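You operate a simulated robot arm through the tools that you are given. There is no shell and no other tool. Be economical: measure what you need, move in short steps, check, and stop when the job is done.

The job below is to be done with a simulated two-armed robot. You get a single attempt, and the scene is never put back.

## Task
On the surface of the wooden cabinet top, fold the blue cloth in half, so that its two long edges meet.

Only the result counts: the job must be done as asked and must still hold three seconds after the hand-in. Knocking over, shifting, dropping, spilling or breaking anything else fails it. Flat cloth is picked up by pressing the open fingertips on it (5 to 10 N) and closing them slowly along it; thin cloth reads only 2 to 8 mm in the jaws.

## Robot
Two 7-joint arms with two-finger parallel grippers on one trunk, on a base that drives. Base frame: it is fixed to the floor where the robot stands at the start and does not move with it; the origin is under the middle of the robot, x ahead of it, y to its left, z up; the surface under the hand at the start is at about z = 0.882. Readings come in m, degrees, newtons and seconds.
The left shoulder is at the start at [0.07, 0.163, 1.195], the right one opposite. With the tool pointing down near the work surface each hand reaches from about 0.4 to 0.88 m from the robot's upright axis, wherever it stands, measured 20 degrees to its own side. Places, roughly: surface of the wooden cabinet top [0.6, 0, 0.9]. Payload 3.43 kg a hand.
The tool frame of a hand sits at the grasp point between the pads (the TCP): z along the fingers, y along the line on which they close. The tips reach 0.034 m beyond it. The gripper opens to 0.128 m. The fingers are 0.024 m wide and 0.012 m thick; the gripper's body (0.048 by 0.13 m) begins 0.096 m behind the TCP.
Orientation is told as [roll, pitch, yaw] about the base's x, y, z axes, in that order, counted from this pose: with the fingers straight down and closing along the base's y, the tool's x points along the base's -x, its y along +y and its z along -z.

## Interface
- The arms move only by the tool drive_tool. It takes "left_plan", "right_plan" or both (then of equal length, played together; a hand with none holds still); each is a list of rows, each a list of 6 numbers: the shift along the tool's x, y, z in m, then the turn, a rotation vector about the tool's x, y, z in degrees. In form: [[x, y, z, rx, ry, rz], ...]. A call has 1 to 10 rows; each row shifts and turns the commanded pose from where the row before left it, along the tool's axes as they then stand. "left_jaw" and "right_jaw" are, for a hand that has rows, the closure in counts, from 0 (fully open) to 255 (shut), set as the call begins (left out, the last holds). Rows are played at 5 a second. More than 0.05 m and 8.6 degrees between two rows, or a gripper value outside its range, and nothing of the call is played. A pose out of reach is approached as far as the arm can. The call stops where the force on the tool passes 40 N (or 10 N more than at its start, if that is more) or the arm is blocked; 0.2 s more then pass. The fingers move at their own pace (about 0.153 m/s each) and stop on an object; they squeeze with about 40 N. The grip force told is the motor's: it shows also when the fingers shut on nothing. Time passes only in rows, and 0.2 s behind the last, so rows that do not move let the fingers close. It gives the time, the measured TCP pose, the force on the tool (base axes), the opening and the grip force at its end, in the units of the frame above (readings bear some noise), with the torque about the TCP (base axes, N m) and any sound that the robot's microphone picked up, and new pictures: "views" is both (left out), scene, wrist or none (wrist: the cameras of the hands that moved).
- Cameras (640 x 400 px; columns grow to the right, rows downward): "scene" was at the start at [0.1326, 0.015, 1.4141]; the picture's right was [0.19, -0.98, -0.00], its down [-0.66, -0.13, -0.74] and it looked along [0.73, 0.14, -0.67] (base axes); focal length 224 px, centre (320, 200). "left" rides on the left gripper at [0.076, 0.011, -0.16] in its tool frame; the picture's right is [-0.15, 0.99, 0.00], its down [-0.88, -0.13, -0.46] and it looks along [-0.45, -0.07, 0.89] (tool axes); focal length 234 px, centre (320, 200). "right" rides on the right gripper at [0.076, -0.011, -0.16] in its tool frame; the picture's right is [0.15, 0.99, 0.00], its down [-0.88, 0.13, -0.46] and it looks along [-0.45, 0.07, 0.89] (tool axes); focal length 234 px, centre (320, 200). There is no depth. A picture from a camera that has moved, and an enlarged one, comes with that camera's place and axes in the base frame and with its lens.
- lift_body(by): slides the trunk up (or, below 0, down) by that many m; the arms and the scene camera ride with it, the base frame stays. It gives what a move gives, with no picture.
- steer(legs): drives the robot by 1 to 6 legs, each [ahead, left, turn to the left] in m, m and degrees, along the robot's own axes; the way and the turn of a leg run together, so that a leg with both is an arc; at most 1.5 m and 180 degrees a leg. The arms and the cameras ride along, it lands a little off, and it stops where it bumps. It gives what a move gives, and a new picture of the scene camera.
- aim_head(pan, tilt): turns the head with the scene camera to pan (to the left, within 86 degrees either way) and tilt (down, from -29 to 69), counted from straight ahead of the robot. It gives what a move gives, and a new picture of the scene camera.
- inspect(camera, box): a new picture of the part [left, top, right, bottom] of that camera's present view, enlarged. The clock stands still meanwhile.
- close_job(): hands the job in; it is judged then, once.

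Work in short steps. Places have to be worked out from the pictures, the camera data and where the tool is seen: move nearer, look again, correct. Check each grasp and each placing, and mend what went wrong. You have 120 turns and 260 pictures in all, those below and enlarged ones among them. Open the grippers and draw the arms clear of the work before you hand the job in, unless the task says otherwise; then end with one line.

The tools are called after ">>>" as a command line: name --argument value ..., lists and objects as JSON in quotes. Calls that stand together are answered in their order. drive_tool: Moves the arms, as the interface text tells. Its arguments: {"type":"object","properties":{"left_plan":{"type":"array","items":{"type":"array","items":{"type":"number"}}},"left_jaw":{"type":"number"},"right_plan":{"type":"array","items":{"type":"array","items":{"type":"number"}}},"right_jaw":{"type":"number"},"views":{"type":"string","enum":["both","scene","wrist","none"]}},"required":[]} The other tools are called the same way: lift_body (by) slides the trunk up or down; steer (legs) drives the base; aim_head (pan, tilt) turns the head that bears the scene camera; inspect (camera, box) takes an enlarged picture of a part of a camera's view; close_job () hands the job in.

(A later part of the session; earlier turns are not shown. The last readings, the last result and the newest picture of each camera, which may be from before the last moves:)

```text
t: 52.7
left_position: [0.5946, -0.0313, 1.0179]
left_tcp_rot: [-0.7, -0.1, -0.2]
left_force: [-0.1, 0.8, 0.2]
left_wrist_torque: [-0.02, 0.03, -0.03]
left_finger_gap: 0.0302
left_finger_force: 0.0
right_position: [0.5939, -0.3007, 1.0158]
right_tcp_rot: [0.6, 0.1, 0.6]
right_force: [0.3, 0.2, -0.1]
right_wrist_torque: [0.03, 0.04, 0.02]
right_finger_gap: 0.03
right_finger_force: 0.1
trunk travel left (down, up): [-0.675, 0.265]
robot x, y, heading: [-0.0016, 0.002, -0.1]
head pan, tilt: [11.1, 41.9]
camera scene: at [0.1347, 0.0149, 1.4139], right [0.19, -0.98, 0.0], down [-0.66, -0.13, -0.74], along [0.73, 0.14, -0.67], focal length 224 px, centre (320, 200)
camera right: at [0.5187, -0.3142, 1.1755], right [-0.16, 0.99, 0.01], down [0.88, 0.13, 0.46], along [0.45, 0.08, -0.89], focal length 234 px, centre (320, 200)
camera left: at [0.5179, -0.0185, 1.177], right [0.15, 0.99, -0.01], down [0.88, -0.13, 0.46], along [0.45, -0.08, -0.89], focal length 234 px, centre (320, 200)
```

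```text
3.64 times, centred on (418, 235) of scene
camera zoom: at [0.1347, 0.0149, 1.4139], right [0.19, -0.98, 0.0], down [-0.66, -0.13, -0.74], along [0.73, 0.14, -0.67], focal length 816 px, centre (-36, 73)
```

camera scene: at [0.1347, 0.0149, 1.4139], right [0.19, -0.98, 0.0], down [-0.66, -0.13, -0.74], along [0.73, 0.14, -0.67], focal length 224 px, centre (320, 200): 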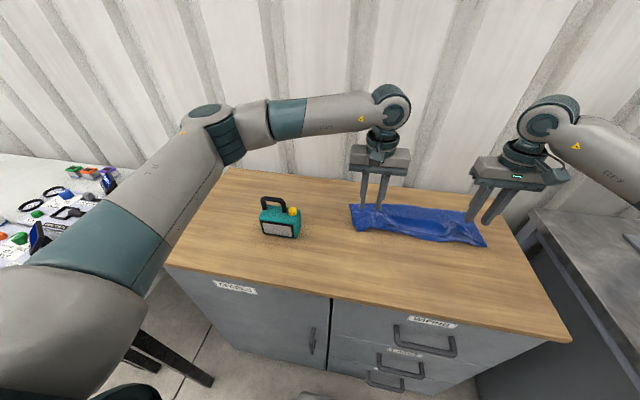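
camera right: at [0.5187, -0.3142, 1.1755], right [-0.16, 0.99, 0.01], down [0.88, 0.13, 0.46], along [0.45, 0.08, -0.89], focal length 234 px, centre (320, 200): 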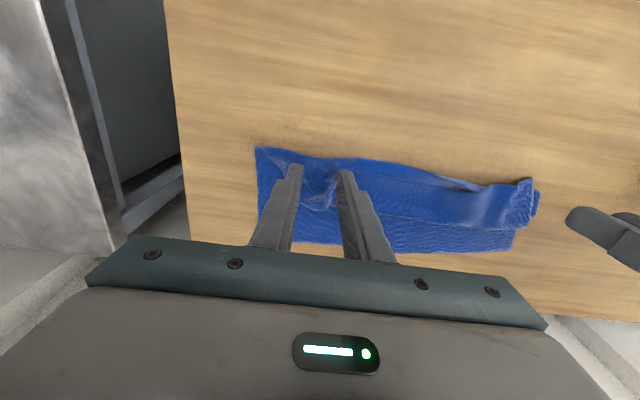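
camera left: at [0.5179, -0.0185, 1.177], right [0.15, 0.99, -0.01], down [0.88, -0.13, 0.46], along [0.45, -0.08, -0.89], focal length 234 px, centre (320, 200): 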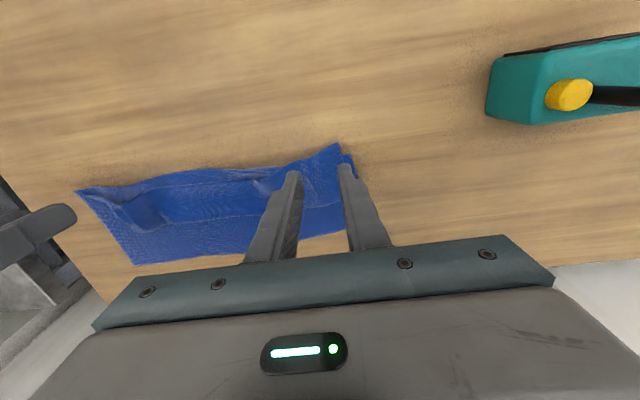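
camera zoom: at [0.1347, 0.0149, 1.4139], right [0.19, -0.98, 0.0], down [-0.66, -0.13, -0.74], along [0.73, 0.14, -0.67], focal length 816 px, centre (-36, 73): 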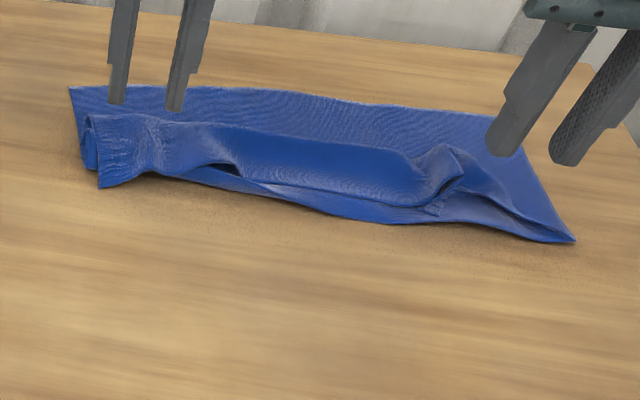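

I can see the hem: free edge at x ≈ 0.61, crease at ≈ 0.67, about 6 cm wide; rolled over it would reach ≈ 0.73, right on the far edge. I'll try dragging it over with closed fingertips: position over it and come down close.

>>> drive_tool --left_plan '[[-0.033, -0.03, 0.015, 0, 0, 0], [0, 0, 0.04, 0, 0, 0], [0, 0, 0.025, 0, 0, 0], [0, 0, 0, 0, 0, 0]]' --right_plan '[[-0.033, 0.035, 0.01, 0, 0, 0], [0, 0, 0.04, 0, 0, 0], [0, 0, 0.03, 0, 0, 0], [0, 0, 0, 0, 0, 0]]' --left_jaw 255 --right_jaw 255 --views "wrist"

```text
t: 53.7
left_position: [0.6232, -0.061, 0.9372]
left_tcp_rot: [-0.7, 0.0, -0.2]
left_force: [0.3, -0.8, 0.2]
left_wrist_torque: [-0.01, -0.01, -0.02]
left_finger_gap: 0.0
left_finger_force: 32.8
right_position: [0.6276, -0.2638, 0.937]
right_tcp_rot: [0.6, -0.2, 0.5]
right_force: [-0.1, 0.5, 0.2]
right_wrist_torque: [-0.02, 0.0, 0.02]
right_finger_gap: 0.0
right_finger_force: 32.4
trunk travel left (down, up): [-0.675, 0.265]
robot x, y, heading: [0.0033, -0.0021, -0.1]
head pan, tilt: [11.1, 41.9]
camera right: at [0.551, -0.2772, 1.0961], right [-0.16, 0.99, 0.01], down [0.88, 0.13, 0.46], along [0.45, 0.08, -0.89], focal length 234 px, centre (320, 200)
camera left: at [0.5468, -0.0484, 1.0961], right [0.15, 0.99, -0.01], down [0.88, -0.13, 0.46], along [0.45, -0.08, -0.89], focal length 234 px, centre (320, 200)
```

right: 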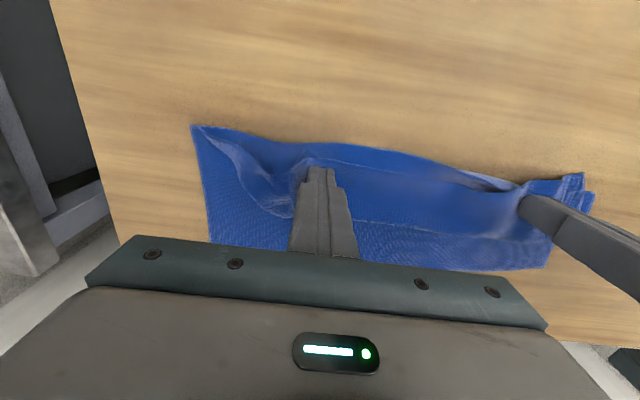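
left: 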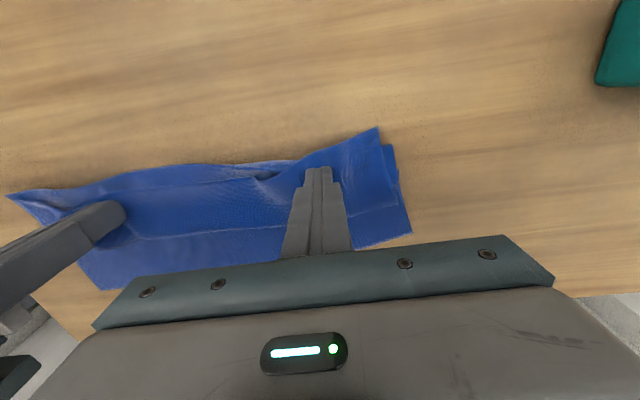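

Fingertips are over the hem. Lower further until light contact.

>>> drive_tool --left_plan '[[0, 0, 0.008, 0, 0, 0], [0, 0, 0.005, 0, 0, 0], [0, 0, 0, 0, 0, 0]]' --right_plan '[[0, 0, 0.008, 0, 0, 0], [0, 0, 0.005, 0, 0, 0], [0, 0, 0, 0, 0, 0]]' --views "none"

```text
t: 54.5
left_position: [0.6231, -0.0614, 0.9255]
left_tcp_rot: [-0.7, -0.1, -0.2]
left_force: [0.0, 0.0, 2.2]
left_wrist_torque: [0.0, -0.01, -0.02]
left_finger_gap: 0.0
left_finger_force: 33.6
right_position: [0.6277, -0.263, 0.9236]
right_tcp_rot: [0.5, -0.1, 0.5]
right_force: [-0.2, 0.7, 0.4]
right_wrist_torque: [0.0, -0.02, -0.01]
right_finger_gap: 0.0
right_finger_force: 32.6
trunk travel left (down, up): [-0.675, 0.265]
robot x, y, heading: [0.0014, -0.001, 0.3]
head pan, tilt: [11.1, 41.9]
```

Light contact (left 2 N, right 0.4 N). Right goes 2 mm lower; then drag both about 3 cm forward and look.

>>> drive_tool --left_plan '[[0, 0, 0.0005, 0, 0, 0], [-0.01, 0, 0, 0, 0, 0], [-0.01, 0, 0, 0, 0, 0], [-0.01, 0, 0, 0, 0, 0]]' --right_plan '[[0, 0, 0.003, 0, 0, 0], [-0.01, 0, 0, 0, 0, 0], [-0.01, 0, 0, 0, 0, 0], [-0.01, 0, 0, 0, 0, 0]]' --views "wrist"

>>> inspect --camera "scene" --box '[330, 180, 506, 290]'

```text
t: 55.5
left_position: [0.6546, -0.0621, 0.9256]
left_tcp_rot: [-0.7, 0.0, -0.3]
left_force: [-0.2, 0.6, 0.7]
left_wrist_torque: [-0.01, 0.0, -0.01]
left_finger_gap: 0.0001
left_finger_force: 32.8
right_position: [0.6584, -0.2622, 0.9221]
right_tcp_rot: [0.6, -0.2, 0.4]
right_force: [-1.4, -0.5, 0.3]
right_wrist_torque: [0.01, -0.01, 0.0]
right_finger_gap: 0.0
right_finger_force: 33.1
trunk travel left (down, up): [-0.675, 0.265]
robot x, y, heading: [0.0032, 0.0031, -0.0]
head pan, tilt: [11.1, 41.9]
camera right: at [0.5828, -0.2767, 1.0809], right [-0.15, 0.99, 0.01], down [0.88, 0.13, 0.46], along [0.45, 0.08, -0.89], focal length 234 px, centre (320, 200)
camera left: at [0.5779, -0.049, 1.0846], right [0.15, 0.99, -0.01], down [0.88, -0.13, 0.46], along [0.45, -0.08, -0.89], focal length 234 px, centre (320, 200)
```

right: 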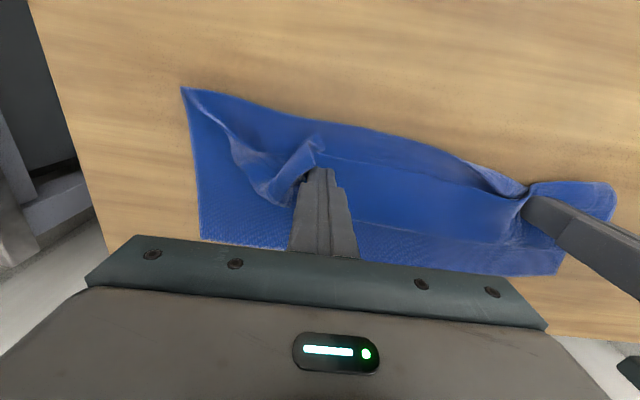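
left: 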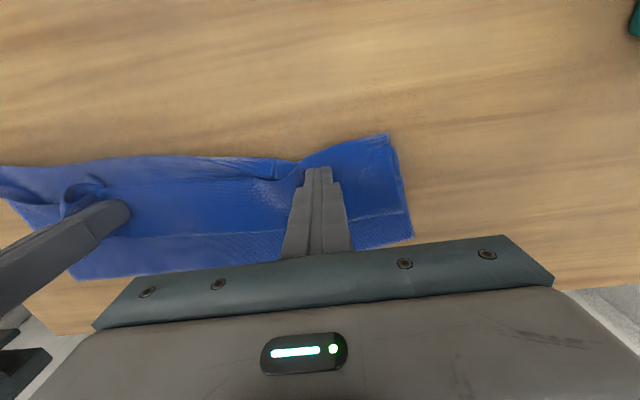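

```text
3.64 times, centred on (418, 235) of scene
camera zoom: at [0.133, 0.0151, 1.4141], right [0.19, -0.98, 0.0], down [-0.66, -0.13, -0.74], along [0.73, 0.14, -0.67], focal length 816 px, centre (-36, 73)
```

zoom: 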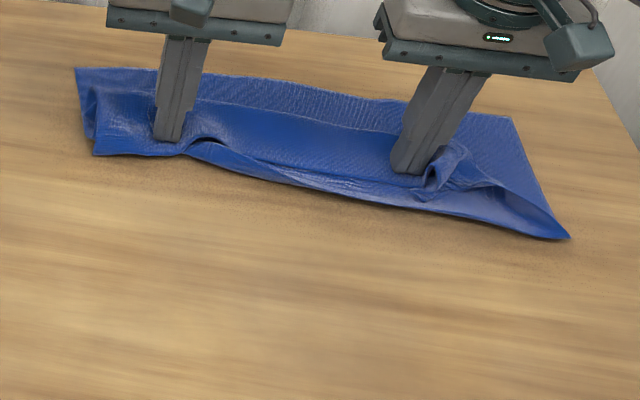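

The drag moves the hem but also pulled the left side of the stack a little. Continue with lighter contact on the left.

>>> drive_tool --left_plan '[[0, 0, -0.001, 0, 0, 0], [-0.012, 0, 0, 0, 0, 0], [-0.012, 0, 0, 0, 0, 0], [-0.012, 0, 0, 0, 0, 0], [-0.012, 0, 0, 0, 0, 0]]' --right_plan '[[0, 0, 0, 0, 0, 0], [-0.012, 0, 0, 0, 0, 0], [-0.012, 0, 0, 0, 0, 0], [-0.012, 0, 0, 0, 0, 0], [-0.012, 0, 0, 0, 0, 0]]' --views "wrist"

>>> inspect --camera "scene" --box '[330, 180, 506, 290]'

```text
t: 56.7
left_position: [0.7003, -0.0627, 0.9266]
left_tcp_rot: [-0.8, 0.0, -0.2]
left_force: [-0.6, -0.6, 0.6]
left_wrist_torque: [0.02, 0.01, -0.02]
left_finger_gap: 0.0
left_finger_force: 33.1
right_position: [0.7067, -0.2628, 0.9225]
right_tcp_rot: [0.6, -0.1, 0.5]
right_force: [0.2, 0.6, 0.7]
right_wrist_torque: [-0.02, 0.01, -0.01]
right_finger_gap: 0.0
right_finger_force: 32.8
trunk travel left (down, up): [-0.675, 0.265]
robot x, y, heading: [0.0014, 0.0005, 0.0]
head pan, tilt: [11.1, 41.9]
camera right: at [0.6315, -0.2768, 1.0802], right [-0.16, 0.99, 0.01], down [0.88, 0.13, 0.46], along [0.45, 0.08, -0.89], focal length 234 px, centre (320, 200)
camera left: at [0.624, -0.0493, 1.084], right [0.15, 0.99, -0.01], down [0.88, -0.13, 0.46], along [0.45, -0.08, -0.89], focal length 234 px, centre (320, 200)
```

right: 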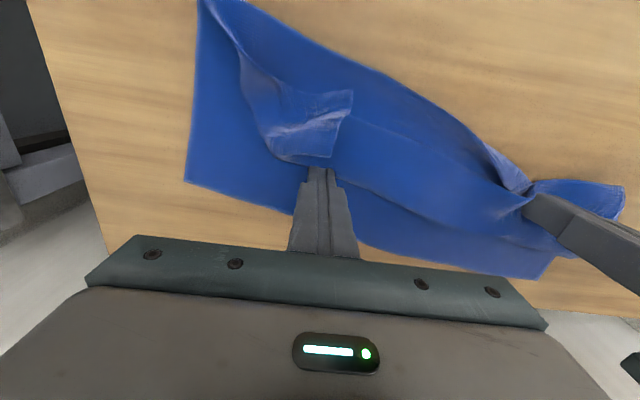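
left: 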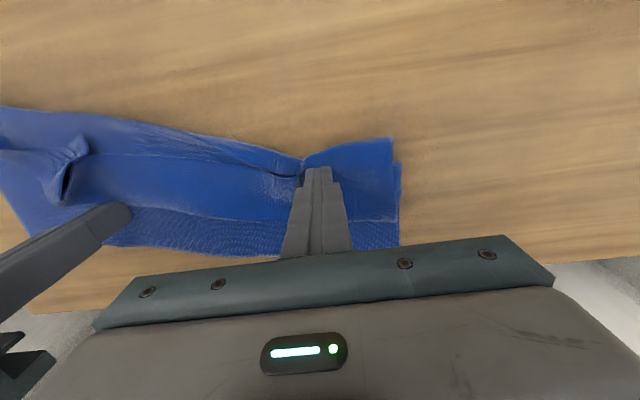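

```text
3.64 times, centred on (418, 235) of scene
camera zoom: at [0.133, 0.0147, 1.4141], right [0.19, -0.98, 0.0], down [-0.66, -0.13, -0.74], along [0.73, 0.14, -0.67], focal length 816 px, centre (-36, 73)
```

zoom: 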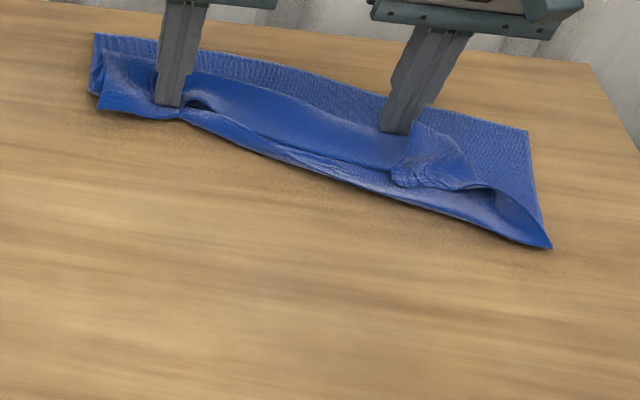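

Dragging moves the whole stack, so this isn't the way. New plan: flatten the cloth again by pulling the near edge back toward the robot, then fold the *far* edge toward the robot, where the hands can tilt fingers-forward so the edge turns over naturally. First rise and look.

>>> drive_tool --left_plan '[[0, 0, -0.03, 0, 0, 0], [0.03, 0, -0.03, 0, 0, 0], [0.03, 0.02, -0.02, 0, 0, 0], [0.03, 0.02, -0.02, 0, 0, 0], [0.02, 0.02, 0, 0, 0, 0], [0, 0, 0, 0, 0, 0]]' --right_plan '[[0, 0, -0.03, 0, 0, 0], [0.03, 0, -0.03, 0, 0, 0], [0.03, -0.02, -0.02, 0, 0, 0], [0.03, -0.02, -0.02, 0, 0, 0], [0.02, -0.02, 0, 0, 0, 0], [0, 0, 0, 0, 0, 0]]' --left_jaw 178 --right_jaw 178 --views "wrist"

>>> inspect --camera "scene" --box '[330, 170, 506, 280]'

```text
t: 58.1
left_position: [0.5919, 0.0032, 1.0242]
left_tcp_rot: [-0.7, 0.0, -0.1]
left_force: [-0.3, -0.1, -0.3]
left_wrist_torque: [0.03, 0.03, 0.0]
left_finger_gap: 0.0387
left_finger_force: 0.0
right_position: [0.5976, -0.324, 1.02]
right_tcp_rot: [0.6, -0.1, 0.4]
right_force: [-0.7, 0.1, -1.2]
right_wrist_torque: [0.01, 0.01, -0.01]
right_finger_gap: 0.0387
right_finger_force: 0.1
trunk travel left (down, up): [-0.675, 0.265]
robot x, y, heading: [0.0018, -0.0007, 0.0]
head pan, tilt: [11.1, 41.9]
camera right: at [0.5223, -0.3383, 1.1798], right [-0.16, 0.99, 0.01], down [0.88, 0.13, 0.46], along [0.45, 0.08, -0.89], focal length 234 px, centre (320, 200)
camera left: at [0.5147, 0.0162, 1.1831], right [0.15, 0.99, -0.01], down [0.88, -0.13, 0.46], along [0.45, -0.08, -0.89], focal length 234 px, centre (320, 200)
```

right: 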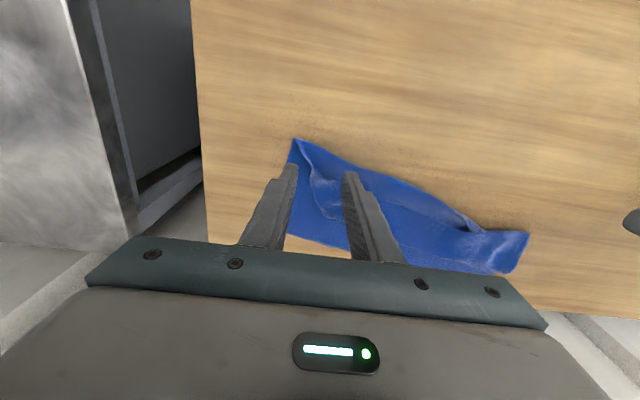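
left: 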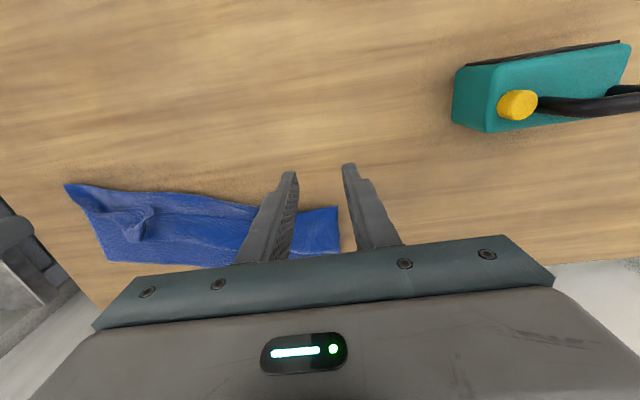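

```text
3.64 times, centred on (418, 225) of scene
camera zoom: at [0.1336, 0.0149, 1.414], right [0.19, -0.98, 0.0], down [-0.66, -0.13, -0.74], along [0.73, 0.14, -0.67], focal length 816 px, centre (-36, 109)
```

zoom: 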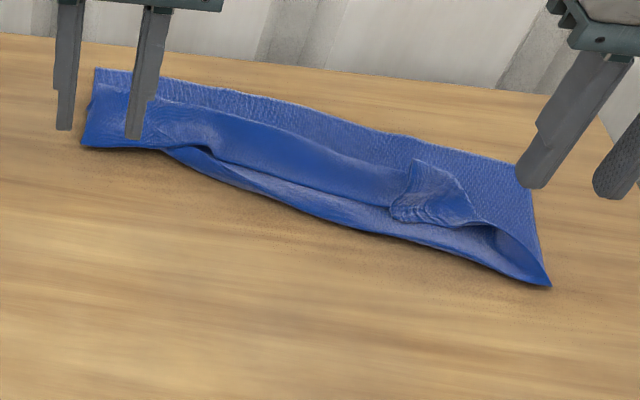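

Left hem corner is at about [0.68, 0.01]; on the right a tall pucker stands at about [0.665, −0.28]. I'll straddle both with 50 mm gaps and close in on them.

>>> drive_tool --left_plan '[[-0.045, -0.015, 0, 0, 0, 0], [-0.045, -0.015, 0, 0, 0, 0], [-0.008, -0.005, 0.03, 0, 0, 0], [0, 0, 0.04, 0, 0, 0], [0, 0, 0.03, 0, 0, 0], [0, 0, 0, 0, 0, 0]]' --right_plan '[[-0.033, 0.022, 0, 0, 0, 0], [-0.034, 0.022, 0, 0, 0, 0], [0, 0, 0.03, 0, 0, 0], [0, 0, 0.04, 0, 0, 0], [0, 0, 0.027, 0, 0, 0], [0, 0, 0, 0, 0, 0]]' --left_jaw 155 --right_jaw 155 --views "wrist"

```text
t: 59.5
left_position: [0.6894, -0.0361, 0.9257]
left_tcp_rot: [-0.8, -0.2, -0.1]
left_force: [-0.2, 0.6, 0.9]
left_wrist_torque: [-0.03, -0.03, 0.03]
left_finger_gap: 0.0505
left_finger_force: 0.0
right_position: [0.6617, -0.2802, 0.9267]
right_tcp_rot: [0.7, 0.0, 0.6]
right_force: [-0.6, 0.0, 1.6]
right_wrist_torque: [0.01, 0.02, 0.01]
right_finger_gap: 0.0501
right_finger_force: 0.0
trunk travel left (down, up): [-0.675, 0.265]
robot x, y, heading: [0.0009, 0.0008, -0.3]
head pan, tilt: [11.1, 41.9]
camera right: at [0.5857, -0.2952, 1.0851], right [-0.16, 0.99, 0.01], down [0.88, 0.13, 0.46], along [0.45, 0.08, -0.89], focal length 234 px, centre (320, 200)
camera left: at [0.6122, -0.0226, 1.0848], right [0.15, 0.99, -0.01], down [0.88, -0.13, 0.46], along [0.45, -0.08, -0.89], focal length 234 px, centre (320, 200)
```

right: 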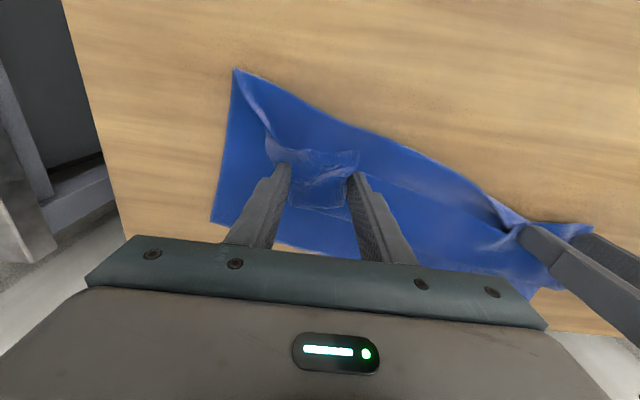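
left: 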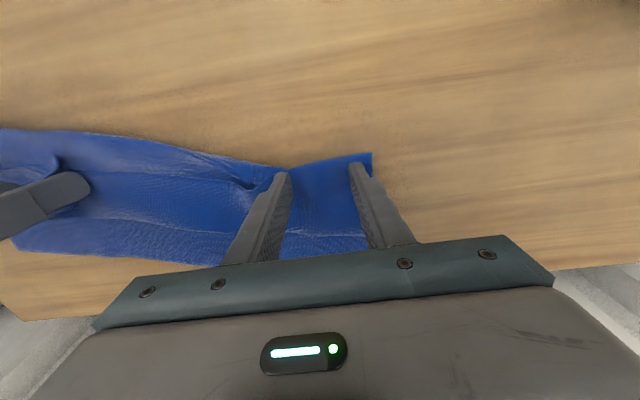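

Well placed. Press a few mm and close stepwise.

>>> drive_tool --left_plan '[[0, 0, 0.003, 0, 0, 0], [0, 0, 0.0015, 0, 0, 0]]' --right_plan '[[0, 0, 0.003, 0, 0, 0], [0, 0, 0.001, 0, 0, 0]]' --views "none"

>>> drive_tool --left_plan '[[0, 0, 0, 0, 0, 0]]' --right_plan '[[0, 0, 0, 0, 0, 0]]' --left_jaw 170 --right_jaw 170 --views "none"

>>> drive_tool --left_plan '[[0, 0, 0, 0, 0, 0]]' --right_plan '[[0, 0, 0, 0, 0, 0]]' --left_jaw 185 --right_jaw 185 --views "wrist"

```text
t: 60.1
left_position: [0.6896, -0.0368, 0.9211]
left_tcp_rot: [-0.8, -0.1, -0.3]
left_force: [0.1, -1.9, 2.7]
left_wrist_torque: [-0.13, 0.0, -0.01]
left_finger_gap: 0.0507
left_finger_force: 0.6
right_position: [0.6627, -0.2801, 0.9204]
right_tcp_rot: [0.6, 0.0, 0.5]
right_force: [-1.0, 0.2, 0.8]
right_wrist_torque: [0.04, -0.01, -0.02]
right_finger_gap: 0.0501
right_finger_force: 0.0
trunk travel left (down, up): [-0.675, 0.265]
robot x, y, heading: [-0.0001, -0.0029, 0.3]
head pan, tilt: [11.1, 41.9]
```

```text
t: 60.5
left_position: [0.6886, -0.0357, 0.92]
left_tcp_rot: [-0.7, -0.2, -0.2]
left_force: [-0.4, 1.2, 2.5]
left_wrist_torque: [-0.08, 0.02, 0.0]
left_finger_gap: 0.0424
left_finger_force: 0.0
right_position: [0.6624, -0.2795, 0.9206]
right_tcp_rot: [0.6, -0.2, 0.5]
right_force: [-0.8, 0.8, 1.1]
right_wrist_torque: [-0.02, 0.03, 0.0]
right_finger_gap: 0.0425
right_finger_force: 0.0
trunk travel left (down, up): [-0.675, 0.265]
robot x, y, heading: [-0.0001, -0.0003, 0.1]
head pan, tilt: [11.1, 41.9]
```

```text
t: 60.9
left_position: [0.6899, -0.0343, 0.9205]
left_tcp_rot: [-0.8, -0.1, -0.2]
left_force: [0.3, 0.1, 2.0]
left_wrist_torque: [-0.01, 0.01, -0.02]
left_finger_gap: 0.0353
left_finger_force: 0.0
right_position: [0.6629, -0.2801, 0.9211]
right_tcp_rot: [0.6, -0.1, 0.5]
right_force: [-0.3, -0.1, -0.4]
right_wrist_torque: [0.01, 0.02, 0.02]
right_finger_gap: 0.0353
right_finger_force: 0.0
trunk travel left (down, up): [-0.675, 0.265]
robot x, y, heading: [0.0, -0.0014, -0.1]
head pan, tilt: [11.1, 41.9]
camera right: at [0.587, -0.2943, 1.0804], right [-0.16, 0.99, 0.01], down [0.88, 0.13, 0.46], along [0.45, 0.08, -0.89], focal length 234 px, centre (320, 200)
camera left: at [0.6126, -0.0218, 1.0801], right [0.15, 0.99, -0.01], down [0.88, -0.13, 0.46], along [0.45, -0.08, -0.89], focal length 234 px, centre (320, 200)
```

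right: 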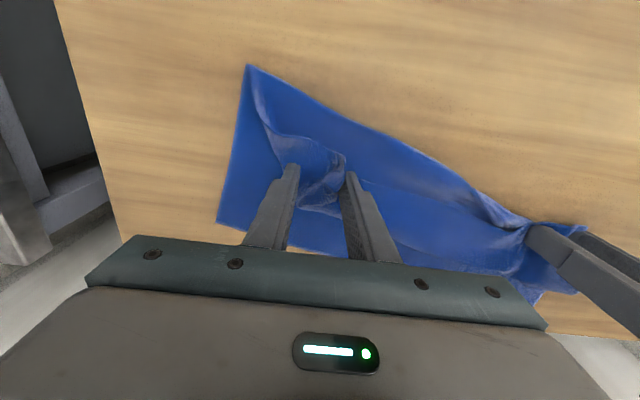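
left: 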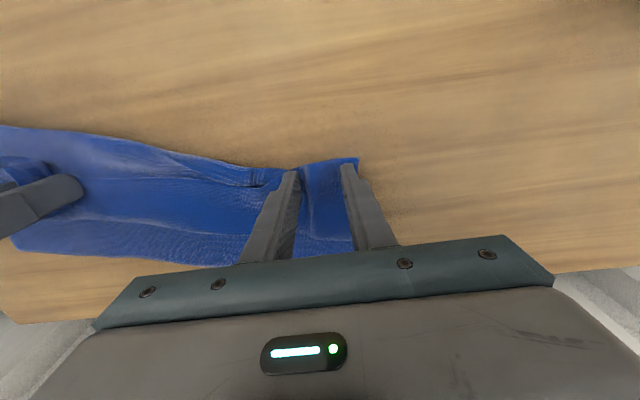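

Wrinkles are gathering on both. Press slightly and close on.

>>> drive_tool --left_plan '[[0, 0, 0.0015, 0, 0, 0], [0, 0, 0, 0, 0, 0]]' --right_plan '[[0, 0, 0.002, 0, 0, 0], [0, 0, 0, 0, 0, 0]]' --left_jaw 195 --right_jaw 195 --views "none"

>>> drive_tool --left_plan '[[0, 0, 0, 0, 0, 0]]' --right_plan '[[0, 0, 0, 0, 0, 0]]' --left_jaw 208 --right_jaw 208 --views "none"

>>> drive_tool --left_plan '[[0, 0, 0, 0, 0, 0]]' --right_plan '[[0, 0, 0, 0, 0, 0]]' --left_jaw 222 --right_jaw 222 --views "none"

>>> drive_tool --left_plan '[[0, 0, 0, 0, 0, 0], [0, 0, 0, 0, 0, 0]]' --right_plan '[[0, 0, 0, 0, 0, 0], [0, 0, 0, 0, 0, 0]]' --left_jaw 255 --right_jaw 255 --views "wrist"

```text
t: 61.5
left_position: [0.689, -0.0345, 0.9196]
left_tcp_rot: [-0.8, -0.1, -0.2]
left_force: [-0.9, 1.6, 7.9]
left_wrist_torque: [-0.09, -0.02, 0.01]
left_finger_gap: 0.0297
left_finger_force: 0.0
right_position: [0.6634, -0.2799, 0.9204]
right_tcp_rot: [0.6, -0.2, 0.5]
right_force: [0.6, -0.5, 0.4]
right_wrist_torque: [0.02, 0.0, -0.03]
right_finger_gap: 0.0303
right_finger_force: 0.0
trunk travel left (down, up): [-0.675, 0.265]
robot x, y, heading: [-0.0019, -0.0018, 0.1]
head pan, tilt: [11.1, 41.9]
```

```text
t: 61.9
left_position: [0.6901, -0.0356, 0.9201]
left_tcp_rot: [-0.9, -0.1, -0.1]
left_force: [-0.1, -0.2, 8.9]
left_wrist_torque: [-0.11, -0.04, 0.01]
left_finger_gap: 0.0232
left_finger_force: 0.0
right_position: [0.6629, -0.2804, 0.9202]
right_tcp_rot: [0.5, -0.2, 0.5]
right_force: [-0.3, 0.5, -0.1]
right_wrist_torque: [-0.01, -0.01, 0.03]
right_finger_gap: 0.0236
right_finger_force: 0.0
trunk travel left (down, up): [-0.675, 0.265]
robot x, y, heading: [-0.0012, 0.003, 0.1]
head pan, tilt: [11.1, 41.9]
```

```text
t: 62.3
left_position: [0.6893, -0.0352, 0.9195]
left_tcp_rot: [-0.8, 0.0, -0.2]
left_force: [-0.5, -1.6, 10.9]
left_wrist_torque: [-0.11, -0.04, -0.06]
left_finger_gap: 0.0171
left_finger_force: 0.4
right_position: [0.6621, -0.2804, 0.9207]
right_tcp_rot: [0.5, -0.2, 0.5]
right_force: [-0.6, 0.2, 0.0]
right_wrist_torque: [0.04, -0.03, -0.03]
right_finger_gap: 0.0169
right_finger_force: 0.5
trunk travel left (down, up): [-0.675, 0.265]
robot x, y, heading: [-0.0009, 0.001, -0.1]
head pan, tilt: [11.1, 41.9]
```

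```text
t: 62.9
left_position: [0.6887, -0.0364, 0.9197]
left_tcp_rot: [-0.8, -0.1, -0.4]
left_force: [-2.1, -8.0, 12.7]
left_wrist_torque: [-0.34, -0.07, -0.1]
left_finger_gap: 0.0122
left_finger_force: 39.6
right_position: [0.663, -0.2797, 0.921]
right_tcp_rot: [0.7, -0.3, 0.6]
right_force: [0.9, 7.7, 1.4]
right_wrist_torque: [0.25, -0.04, 0.06]
right_finger_gap: 0.0033
right_finger_force: 37.6
trunk travel left (down, up): [-0.675, 0.265]
robot x, y, heading: [-0.0021, 0.0008, 0.3]
head pan, tilt: [11.1, 41.9]
camera right: at [0.5857, -0.2936, 1.0796], right [-0.16, 0.99, 0.01], down [0.88, 0.13, 0.46], along [0.45, 0.08, -0.89], focal length 234 px, centre (320, 200)
camera left: at [0.6115, -0.0229, 1.0793], right [0.15, 0.99, -0.01], down [0.88, -0.13, 0.46], along [0.45, -0.08, -0.89], focal length 234 px, centre (320, 200)
```

right: 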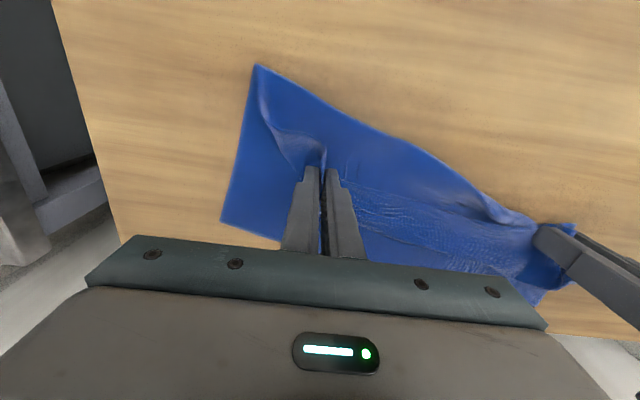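
left: 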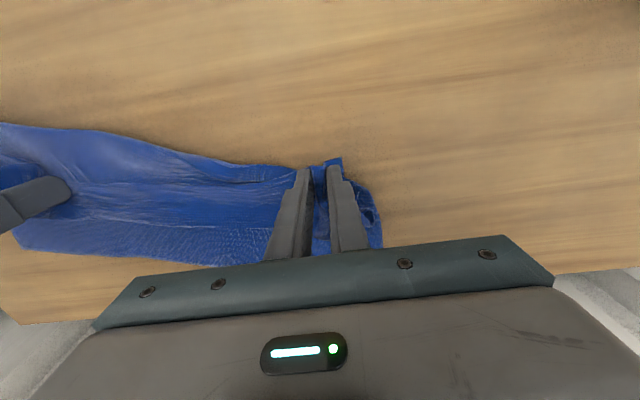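

Right holds the hem (3.3 mm). Left holds a thick bunch (12 mm) — several layers, so I release the left and let the right hand peel its corner back toward the robot.

>>> drive_tool --left_plan '[[0, 0, 0, 0, 0, 0], [0, 0, 0, 0, 0, 0], [0, 0, -0.03, 0, 0, 0], [0, 0.01, -0.04, 0, 0, 0], [0, 0.03, -0.03, 0, 0, 0]]' --right_plan '[[0, 0, -0.02, 0, 0, 0], [0.01, 0, -0.02, 0, 0, 0], [0.035, 0, -0.01, 0, 0, 0], [0.045, 0, 0, 0, 0, 0], [0.045, 0, 0, 0, 0, 0]]' --left_jaw 150 --views "none"

>>> inspect --camera "scene" --box '[320, 160, 544, 300]'

```text
t: 64.1
left_position: [0.6871, 0.0062, 1.02]
left_tcp_rot: [-0.9, 0.0, -0.3]
left_force: [0.0, 0.5, 0.4]
left_wrist_torque: [-0.05, -0.01, -0.02]
left_finger_gap: 0.0529
left_finger_force: 0.1
right_position: [0.5241, -0.2785, 0.9698]
right_tcp_rot: [0.4, -0.2, 0.4]
right_force: [0.3, 0.6, 0.3]
right_wrist_torque: [0.0, 0.01, -0.01]
right_finger_gap: 0.0036
right_finger_force: 37.6
trunk travel left (down, up): [-0.675, 0.265]
robot x, y, heading: [-0.0013, -0.001, 0.2]
head pan, tilt: [11.1, 41.9]
```

```text
2.86 times, centred on (432, 230) of scene
camera zoom: at [0.1311, 0.0172, 1.4142], right [0.19, -0.98, 0.0], down [-0.65, -0.13, -0.74], along [0.73, 0.14, -0.67], focal length 641 px, centre (0, 114)
```

zoom: 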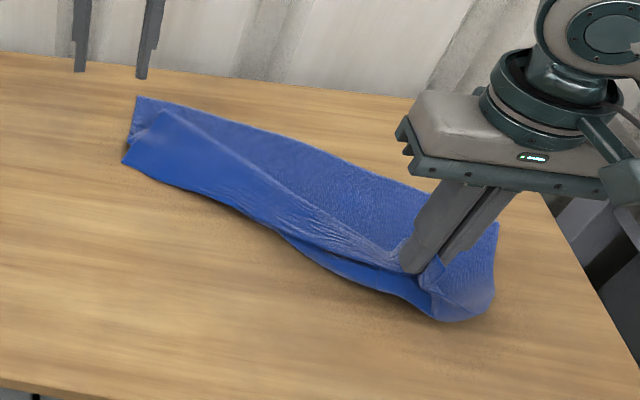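

It's peeling. Continue pulling the right corner to x ≈ 0.42.

>>> drive_tool --right_plan '[[0.035, 0, 0, 0, 0, 0], [0.035, 0, 0, 0, 0, 0], [0.03, 0, 0.01, 0, 0, 0], [0, 0, 0.01, 0, 0, 0], [0, 0, 0, 0, 0, 0]]' --views "none"

>>> inspect --camera "scene" --box '[320, 170, 560, 320]'

```text
t: 65.3
left_position: [0.6874, 0.0045, 1.0186]
left_tcp_rot: [-0.8, 0.1, -0.2]
left_force: [-0.6, 0.1, 0.0]
left_wrist_torque: [0.01, -0.04, -0.01]
left_finger_gap: 0.0528
left_finger_force: 0.1
right_position: [0.4294, -0.2826, 0.9492]
right_tcp_rot: [0.6, -0.1, 0.5]
right_force: [0.6, 0.0, -0.6]
right_wrist_torque: [0.01, 0.01, 0.0]
right_finger_gap: 0.0033
right_finger_force: 37.9
trunk travel left (down, up): [-0.675, 0.265]
robot x, y, heading: [0.0013, -0.007, -0.1]
head pan, tilt: [11.1, 41.9]
```

```text
2.67 times, centred on (440, 245) of scene
camera zoom: at [0.1326, 0.015, 1.4141], right [0.19, -0.98, 0.0], down [-0.66, -0.13, -0.74], along [0.73, 0.14, -0.67], focal length 598 px, centre (0, 80)
```

zoom: 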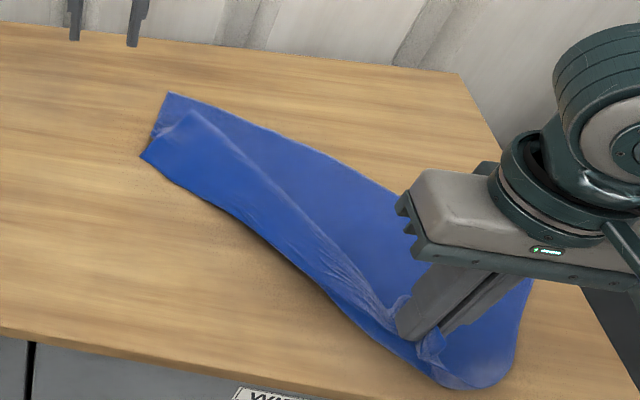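

The whole cloth is being towed diagonally rather than unrolling. I'll anchor the right corner on the table and peel the left corner ([0.616, −0.058]) with the left hand, yawed to the edge direction.

>>> drive_tool --left_plan '[[0.028, -0.0325, 0, 0, 0, 0], [0.028, -0.0325, 0, 0, 0, 0], [0.028, -0.0325, 0, 0, 0, 0], [0, 0, 0, 0, 0, 7.6], [0, 0, 0, 0, 0, 7.6], [0, 0, 0, 0, 0, 7.6], [0, 0, 0.02, 0, 0, 7.6], [0, 0, 0.02, 0, 0, 7.6], [0, 0, 0, 0, 0, 0]]' --right_plan '[[0, 0, 0.01, 0, 0, 0], [0, 0, 0.012, 0, 0, 0], [0, 0, 0, 0, 0, 0], [0, 0, 0, 0, 0, 0], [0, 0, 0, 0, 0, 0], [0, 0, 0, 0, 0, 0], [0, 0, 0, 0, 0, 0], [0, 0, 0, 0, 0, 0], [0, 0, 0, 0, 0, 0]]' --left_jaw 165 --views "both"

```text
t: 67.3
left_position: [0.6047, -0.0912, 0.9812]
left_tcp_rot: [-0.6, -0.6, -38.3]
left_force: [1.0, -0.2, 0.2]
left_wrist_torque: [0.0, 0.01, -0.02]
left_finger_gap: 0.0451
left_finger_force: 0.0
right_position: [0.4296, -0.2811, 0.9269]
right_tcp_rot: [0.5, -0.2, 0.6]
right_force: [0.6, 0.2, 0.1]
right_wrist_torque: [0.01, -0.01, 0.04]
right_finger_gap: 0.0038
right_finger_force: 38.0
trunk travel left (down, up): [-0.675, 0.265]
robot x, y, heading: [-0.0071, 0.0007, 0.0]
head pan, tilt: [11.1, 41.9]
camera scene: at [0.1324, 0.015, 1.4142], right [0.19, -0.98, 0.0], down [-0.66, -0.13, -0.74], along [0.73, 0.14, -0.67], focal length 224 px, centre (320, 200)
camera right: at [0.354, -0.2958, 1.0863], right [-0.16, 0.99, 0.01], down [0.88, 0.13, 0.46], along [0.45, 0.08, -0.89], focal length 234 px, centre (320, 200)
camera left: at [0.5514, -0.0336, 1.1396], right [0.73, 0.69, -0.01], down [0.61, -0.64, 0.46], along [0.31, -0.34, -0.89], focal length 234 px, centre (320, 200)
```

scene: 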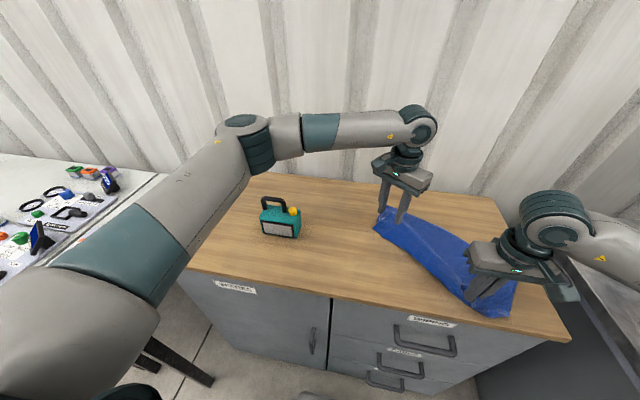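
right: 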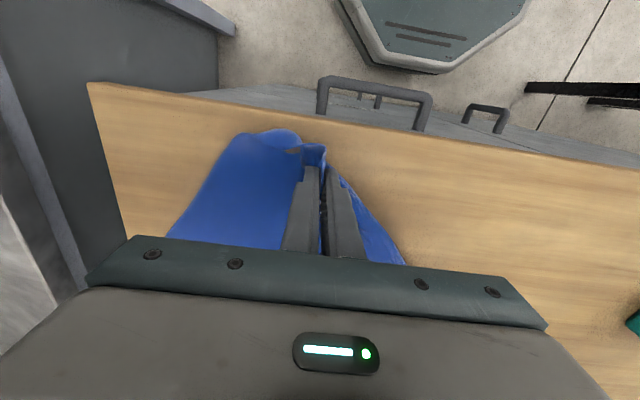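
left: 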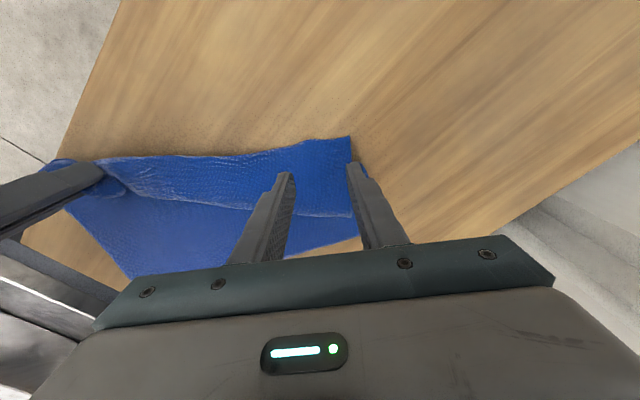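

Good view: a strip along the near side is folded back, and the left fingers are over its corner. Lower to contact.

>>> drive_tool --left_plan '[[0, -0.004, 0.03, 0, 0, 0], [0, 0, 0.02, 0, 0, 0], [0, 0, 0.008, 0, 0, 0], [0, 0, 0, 0, 0, 0]]' --left_jaw 165 --views "none"

>>> inspect --camera "left" --box '[160, 80, 480, 280]'

```text
t: 68.3
left_position: [0.6031, -0.0954, 0.9224]
left_tcp_rot: [-0.5, -0.5, -38.2]
left_force: [-1.0, 0.5, 0.1]
left_wrist_torque: [0.03, 0.0, -0.04]
left_finger_gap: 0.045
left_finger_force: 0.1
right_position: [0.4302, -0.2808, 0.9271]
right_tcp_rot: [0.6, -0.1, 0.5]
right_force: [-0.6, -0.3, -0.1]
right_wrist_torque: [0.0, 0.01, 0.03]
right_finger_gap: 0.0036
right_finger_force: 37.6
trunk travel left (down, up): [-0.675, 0.265]
robot x, y, heading: [0.0002, 0.0017, -0.1]
head pan, tilt: [11.1, 41.9]
```

```text
2.00 times, centred on (320, 180) of left
camera zoom: at [0.5488, -0.0374, 1.0811], right [0.73, 0.69, -0.01], down [0.61, -0.64, 0.46], along [0.31, -0.34, -0.89], focal length 468 px, centre (320, 240)
```

zoom: 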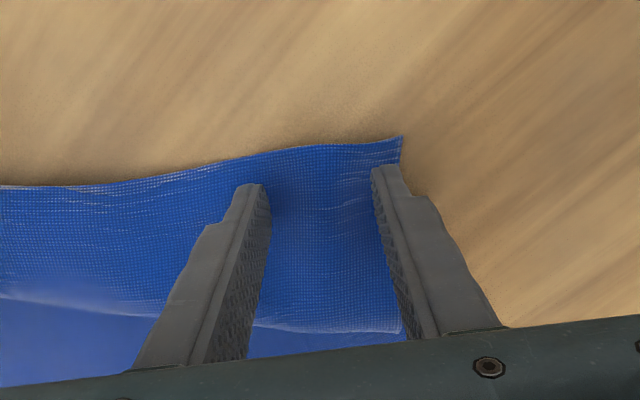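

Good placement. Press lightly and close stepwise.

>>> drive_tool --left_plan '[[0, -0.006, 0, 0, 0, 0], [0, 0, 0.002, 0, 0, 0], [0, 0, 0.0015, 0, 0, 0], [0, 0, 0, 0, 0, 0]]' --views "none"

>>> drive_tool --left_plan '[[0, 0, 0, 0, 0, 0]]' --left_jaw 178 --views "none"

>>> drive_tool --left_plan '[[0, 0, 0, 0, 0, 0]]' --left_jaw 190 --views "none"

>>> inspect --camera "left" --box '[160, 80, 480, 280]'

```text
t: 69.3
left_position: [0.5982, -0.1006, 0.919]
left_tcp_rot: [-0.6, -0.5, -38.2]
left_force: [-0.8, 0.0, 2.4]
left_wrist_torque: [0.03, -0.05, -0.01]
left_finger_gap: 0.0449
left_finger_force: 0.2
right_position: [0.431, -0.2822, 0.9274]
right_tcp_rot: [0.6, -0.1, 0.5]
right_force: [0.5, 0.6, -0.1]
right_wrist_torque: [-0.02, -0.03, 0.02]
right_finger_gap: 0.0032
right_finger_force: 38.3
trunk travel left (down, up): [-0.675, 0.265]
robot x, y, heading: [0.0016, -0.001, 0.0]
head pan, tilt: [11.1, 41.9]
```

```text
t: 69.7
left_position: [0.5992, -0.1013, 0.9185]
left_tcp_rot: [-0.6, -0.5, -38.1]
left_force: [-1.0, 0.4, 1.6]
left_wrist_torque: [0.04, 0.02, 0.02]
left_finger_gap: 0.0386
left_finger_force: 0.1
right_position: [0.4303, -0.2824, 0.9279]
right_tcp_rot: [0.7, -0.1, 0.5]
right_force: [0.3, -0.3, 0.5]
right_wrist_torque: [-0.05, -0.01, -0.02]
right_finger_gap: 0.0038
right_finger_force: 38.1
trunk travel left (down, up): [-0.675, 0.265]
robot x, y, heading: [0.0011, 0.0002, 0.0]
head pan, tilt: [11.1, 41.9]
```

```text
t: 70.1
left_position: [0.6002, -0.101, 0.9197]
left_tcp_rot: [-0.6, -0.4, -38.2]
left_force: [-0.6, -0.7, 1.5]
left_wrist_torque: [0.06, -0.02, 0.02]
left_finger_gap: 0.0325
left_finger_force: 0.0
right_position: [0.43, -0.2815, 0.9284]
right_tcp_rot: [0.6, 0.0, 0.5]
right_force: [-0.4, -0.1, -0.4]
right_wrist_torque: [-0.02, -0.03, 0.03]
right_finger_gap: 0.0032
right_finger_force: 38.2
trunk travel left (down, up): [-0.675, 0.265]
robot x, y, heading: [0.0029, -0.0029, -0.1]
head pan, tilt: [11.1, 41.9]
```

```text
2.00 times, centred on (320, 180) of left
camera zoom: at [0.5458, -0.0434, 1.0779], right [0.73, 0.69, -0.01], down [0.61, -0.64, 0.46], along [0.31, -0.34, -0.89], focal length 468 px, centre (320, 240)
```

zoom: 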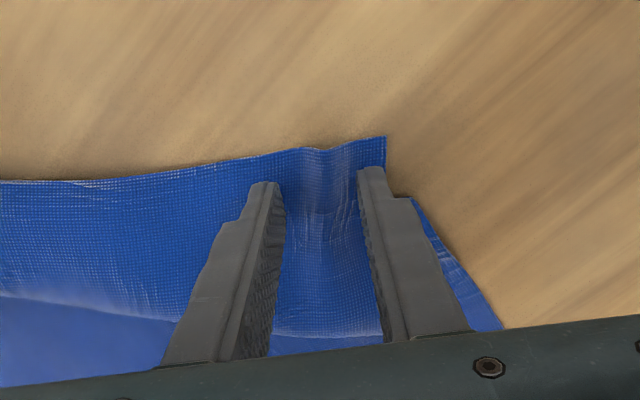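

Ridge of the top layer is forming at a gentle 2 N. Continue.

>>> drive_tool --left_plan '[[0, 0, 0.0004, 0, 0, 0]]' --left_jaw 202 --views "none"

>>> drive_tool --left_plan '[[0, 0, 0, 0, 0, 0]]' --left_jaw 214 --views "none"

>>> drive_tool --left_plan '[[0, 0, 0, 0, 0, 0]]' --left_jaw 226 --views "none"

>>> drive_tool --left_plan '[[0, 0, 0, 0, 0, 0], [0, 0, 0, 0, 0, 0], [0, 0, 0, 0, 0, 0]]' --left_jaw 255 --views "wrist"

```text
t: 70.5
left_position: [0.5995, -0.1017, 0.9178]
left_tcp_rot: [-0.7, -0.6, -38.2]
left_force: [0.2, -0.1, 3.2]
left_wrist_torque: [-0.04, -0.08, -0.01]
left_finger_gap: 0.0262
left_finger_force: 0.0
right_position: [0.4293, -0.2824, 0.9265]
right_tcp_rot: [0.6, -0.1, 0.5]
right_force: [0.5, 0.4, 0.4]
right_wrist_torque: [0.01, -0.03, 0.0]
right_finger_gap: 0.0034
right_finger_force: 38.0
trunk travel left (down, up): [-0.675, 0.265]
robot x, y, heading: [0.0039, 0.0022, 0.1]
head pan, tilt: [11.1, 41.9]
```

```text
t: 70.9
left_position: [0.5988, -0.1011, 0.9174]
left_tcp_rot: [-0.6, -0.5, -38.1]
left_force: [0.7, 0.1, 1.9]
left_wrist_torque: [-0.01, -0.03, 0.01]
left_finger_gap: 0.0205
left_finger_force: 0.0
right_position: [0.4302, -0.2817, 0.9272]
right_tcp_rot: [0.6, -0.1, 0.5]
right_force: [0.3, -0.2, 0.1]
right_wrist_torque: [0.0, 0.0, -0.01]
right_finger_gap: 0.0033
right_finger_force: 38.2
trunk travel left (down, up): [-0.675, 0.265]
robot x, y, heading: [-0.0006, -0.0013, 0.1]
head pan, tilt: [11.1, 41.9]
```

```text
t: 71.3
left_position: [0.5987, -0.1018, 0.9197]
left_tcp_rot: [-0.6, -0.5, -38.2]
left_force: [-0.4, -0.2, 2.9]
left_wrist_torque: [-0.02, 0.0, -0.03]
left_finger_gap: 0.0143
left_finger_force: 0.1
right_position: [0.4296, -0.2808, 0.9275]
right_tcp_rot: [0.6, -0.1, 0.6]
right_force: [0.0, -0.4, -0.4]
right_wrist_torque: [-0.02, 0.04, 0.01]
right_finger_gap: 0.0034
right_finger_force: 38.2
trunk travel left (down, up): [-0.675, 0.265]
robot x, y, heading: [-0.0009, 0.0037, -0.1]
head pan, tilt: [11.1, 41.9]
```

```text
t: 72.1
left_position: [0.5986, -0.1016, 0.9191]
left_tcp_rot: [-0.6, -0.6, -38.2]
left_force: [0.5, -0.7, 1.4]
left_wrist_torque: [-0.02, 0.02, 0.01]
left_finger_gap: 0.0027
left_finger_force: 37.8
right_position: [0.4302, -0.2823, 0.9274]
right_tcp_rot: [0.6, -0.1, 0.5]
right_force: [0.1, -0.4, 0.2]
right_wrist_torque: [0.03, -0.05, 0.02]
right_finger_gap: 0.0036
right_finger_force: 38.1
trunk travel left (down, up): [-0.675, 0.265]
robot x, y, heading: [0.0031, -0.0005, 0.0]
head pan, tilt: [11.1, 41.9]
camera left: at [0.5459, -0.0433, 1.077], right [0.73, 0.69, -0.01], down [0.61, -0.64, 0.46], along [0.31, -0.34, -0.89], focal length 234 px, centre (320, 200)
```

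left: 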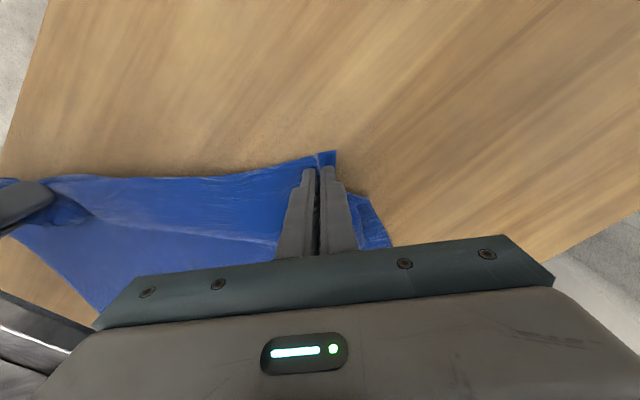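

The left has a clean single-layer pinch (2.7 mm). Swing it around the right hand toward the robot on a 0.24 m arc to unroll the sheet.

>>> drive_tool --left_plan '[[0, 0, -0.025, 0, 0, 0], [0.0277, -0.0052, -0.02, 0, 0, 0], [0.0277, -0.0052, -0.015, 0, 0, 0], [0.0281, -0.0074, 0, 0, 0, 0], [0.0281, -0.0074, 0, 0, 0, 0], [0.0254, -0.0142, 0, 0, 0, 0], [0.0254, -0.0142, 0, 0, 0, 0], [0, 0, 0, 0, 0, 0]]' --views "both"

>>> inspect --camera "scene" --box '[320, 170, 560, 320]'

```text
t: 73.9
left_position: [0.44, -0.0416, 0.9764]
left_tcp_rot: [-0.5, -0.6, -38.2]
left_force: [-0.5, 0.2, 0.1]
left_wrist_torque: [-0.03, 0.01, 0.01]
left_finger_gap: 0.0026
left_finger_force: 37.6
right_position: [0.4309, -0.2817, 0.927]
right_tcp_rot: [0.6, -0.1, 0.5]
right_force: [-0.2, 0.0, -0.6]
right_wrist_torque: [0.01, 0.04, 0.02]
right_finger_gap: 0.0033
right_finger_force: 38.0
trunk travel left (down, up): [-0.675, 0.265]
robot x, y, heading: [0.0001, 0.0002, -0.2]
head pan, tilt: [11.1, 41.9]
camera scene: at [0.133, 0.0149, 1.4141], right [0.19, -0.98, 0.0], down [-0.66, -0.13, -0.74], along [0.73, 0.14, -0.67], focal length 224 px, centre (320, 200)
camera left: at [0.386, 0.0157, 1.1354], right [0.73, 0.69, -0.01], down [0.61, -0.64, 0.46], along [0.31, -0.34, -0.89], focal length 234 px, centre (320, 200)
```

scene: 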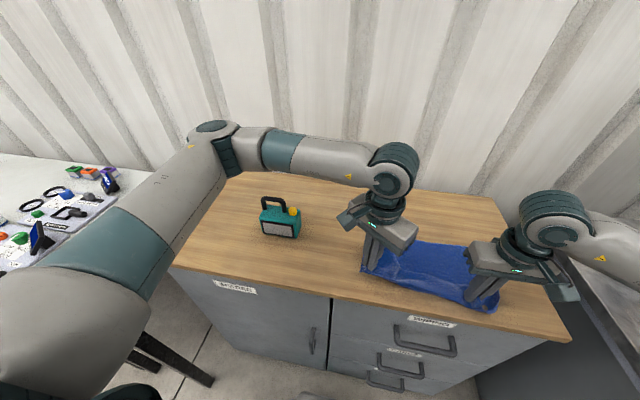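
left: 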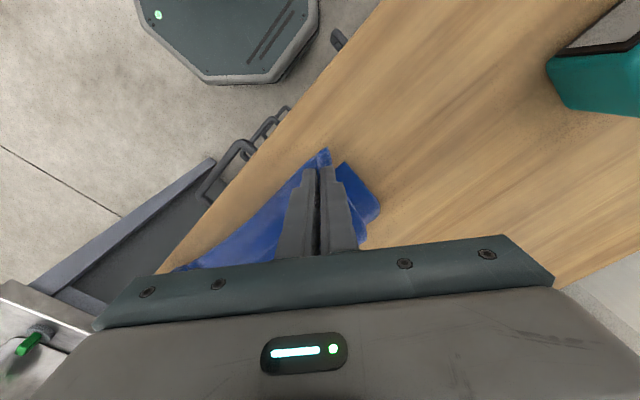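

```text
2.67 times, centred on (440, 245) of scene
camera zoom: at [0.133, 0.0149, 1.4141], right [0.19, -0.98, 0.0], down [-0.66, -0.13, -0.74], along [0.73, 0.14, -0.67], focal length 598 px, centre (0, 80)
```

zoom: 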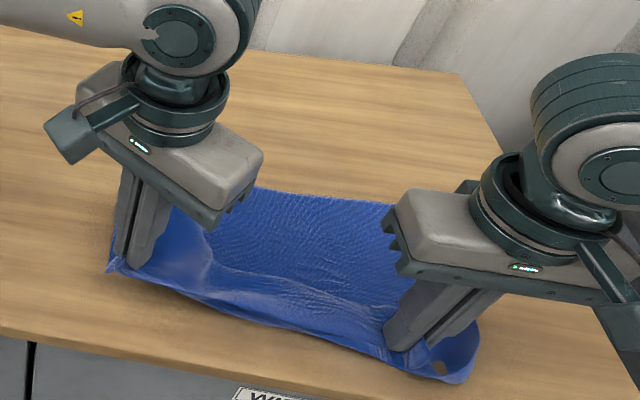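

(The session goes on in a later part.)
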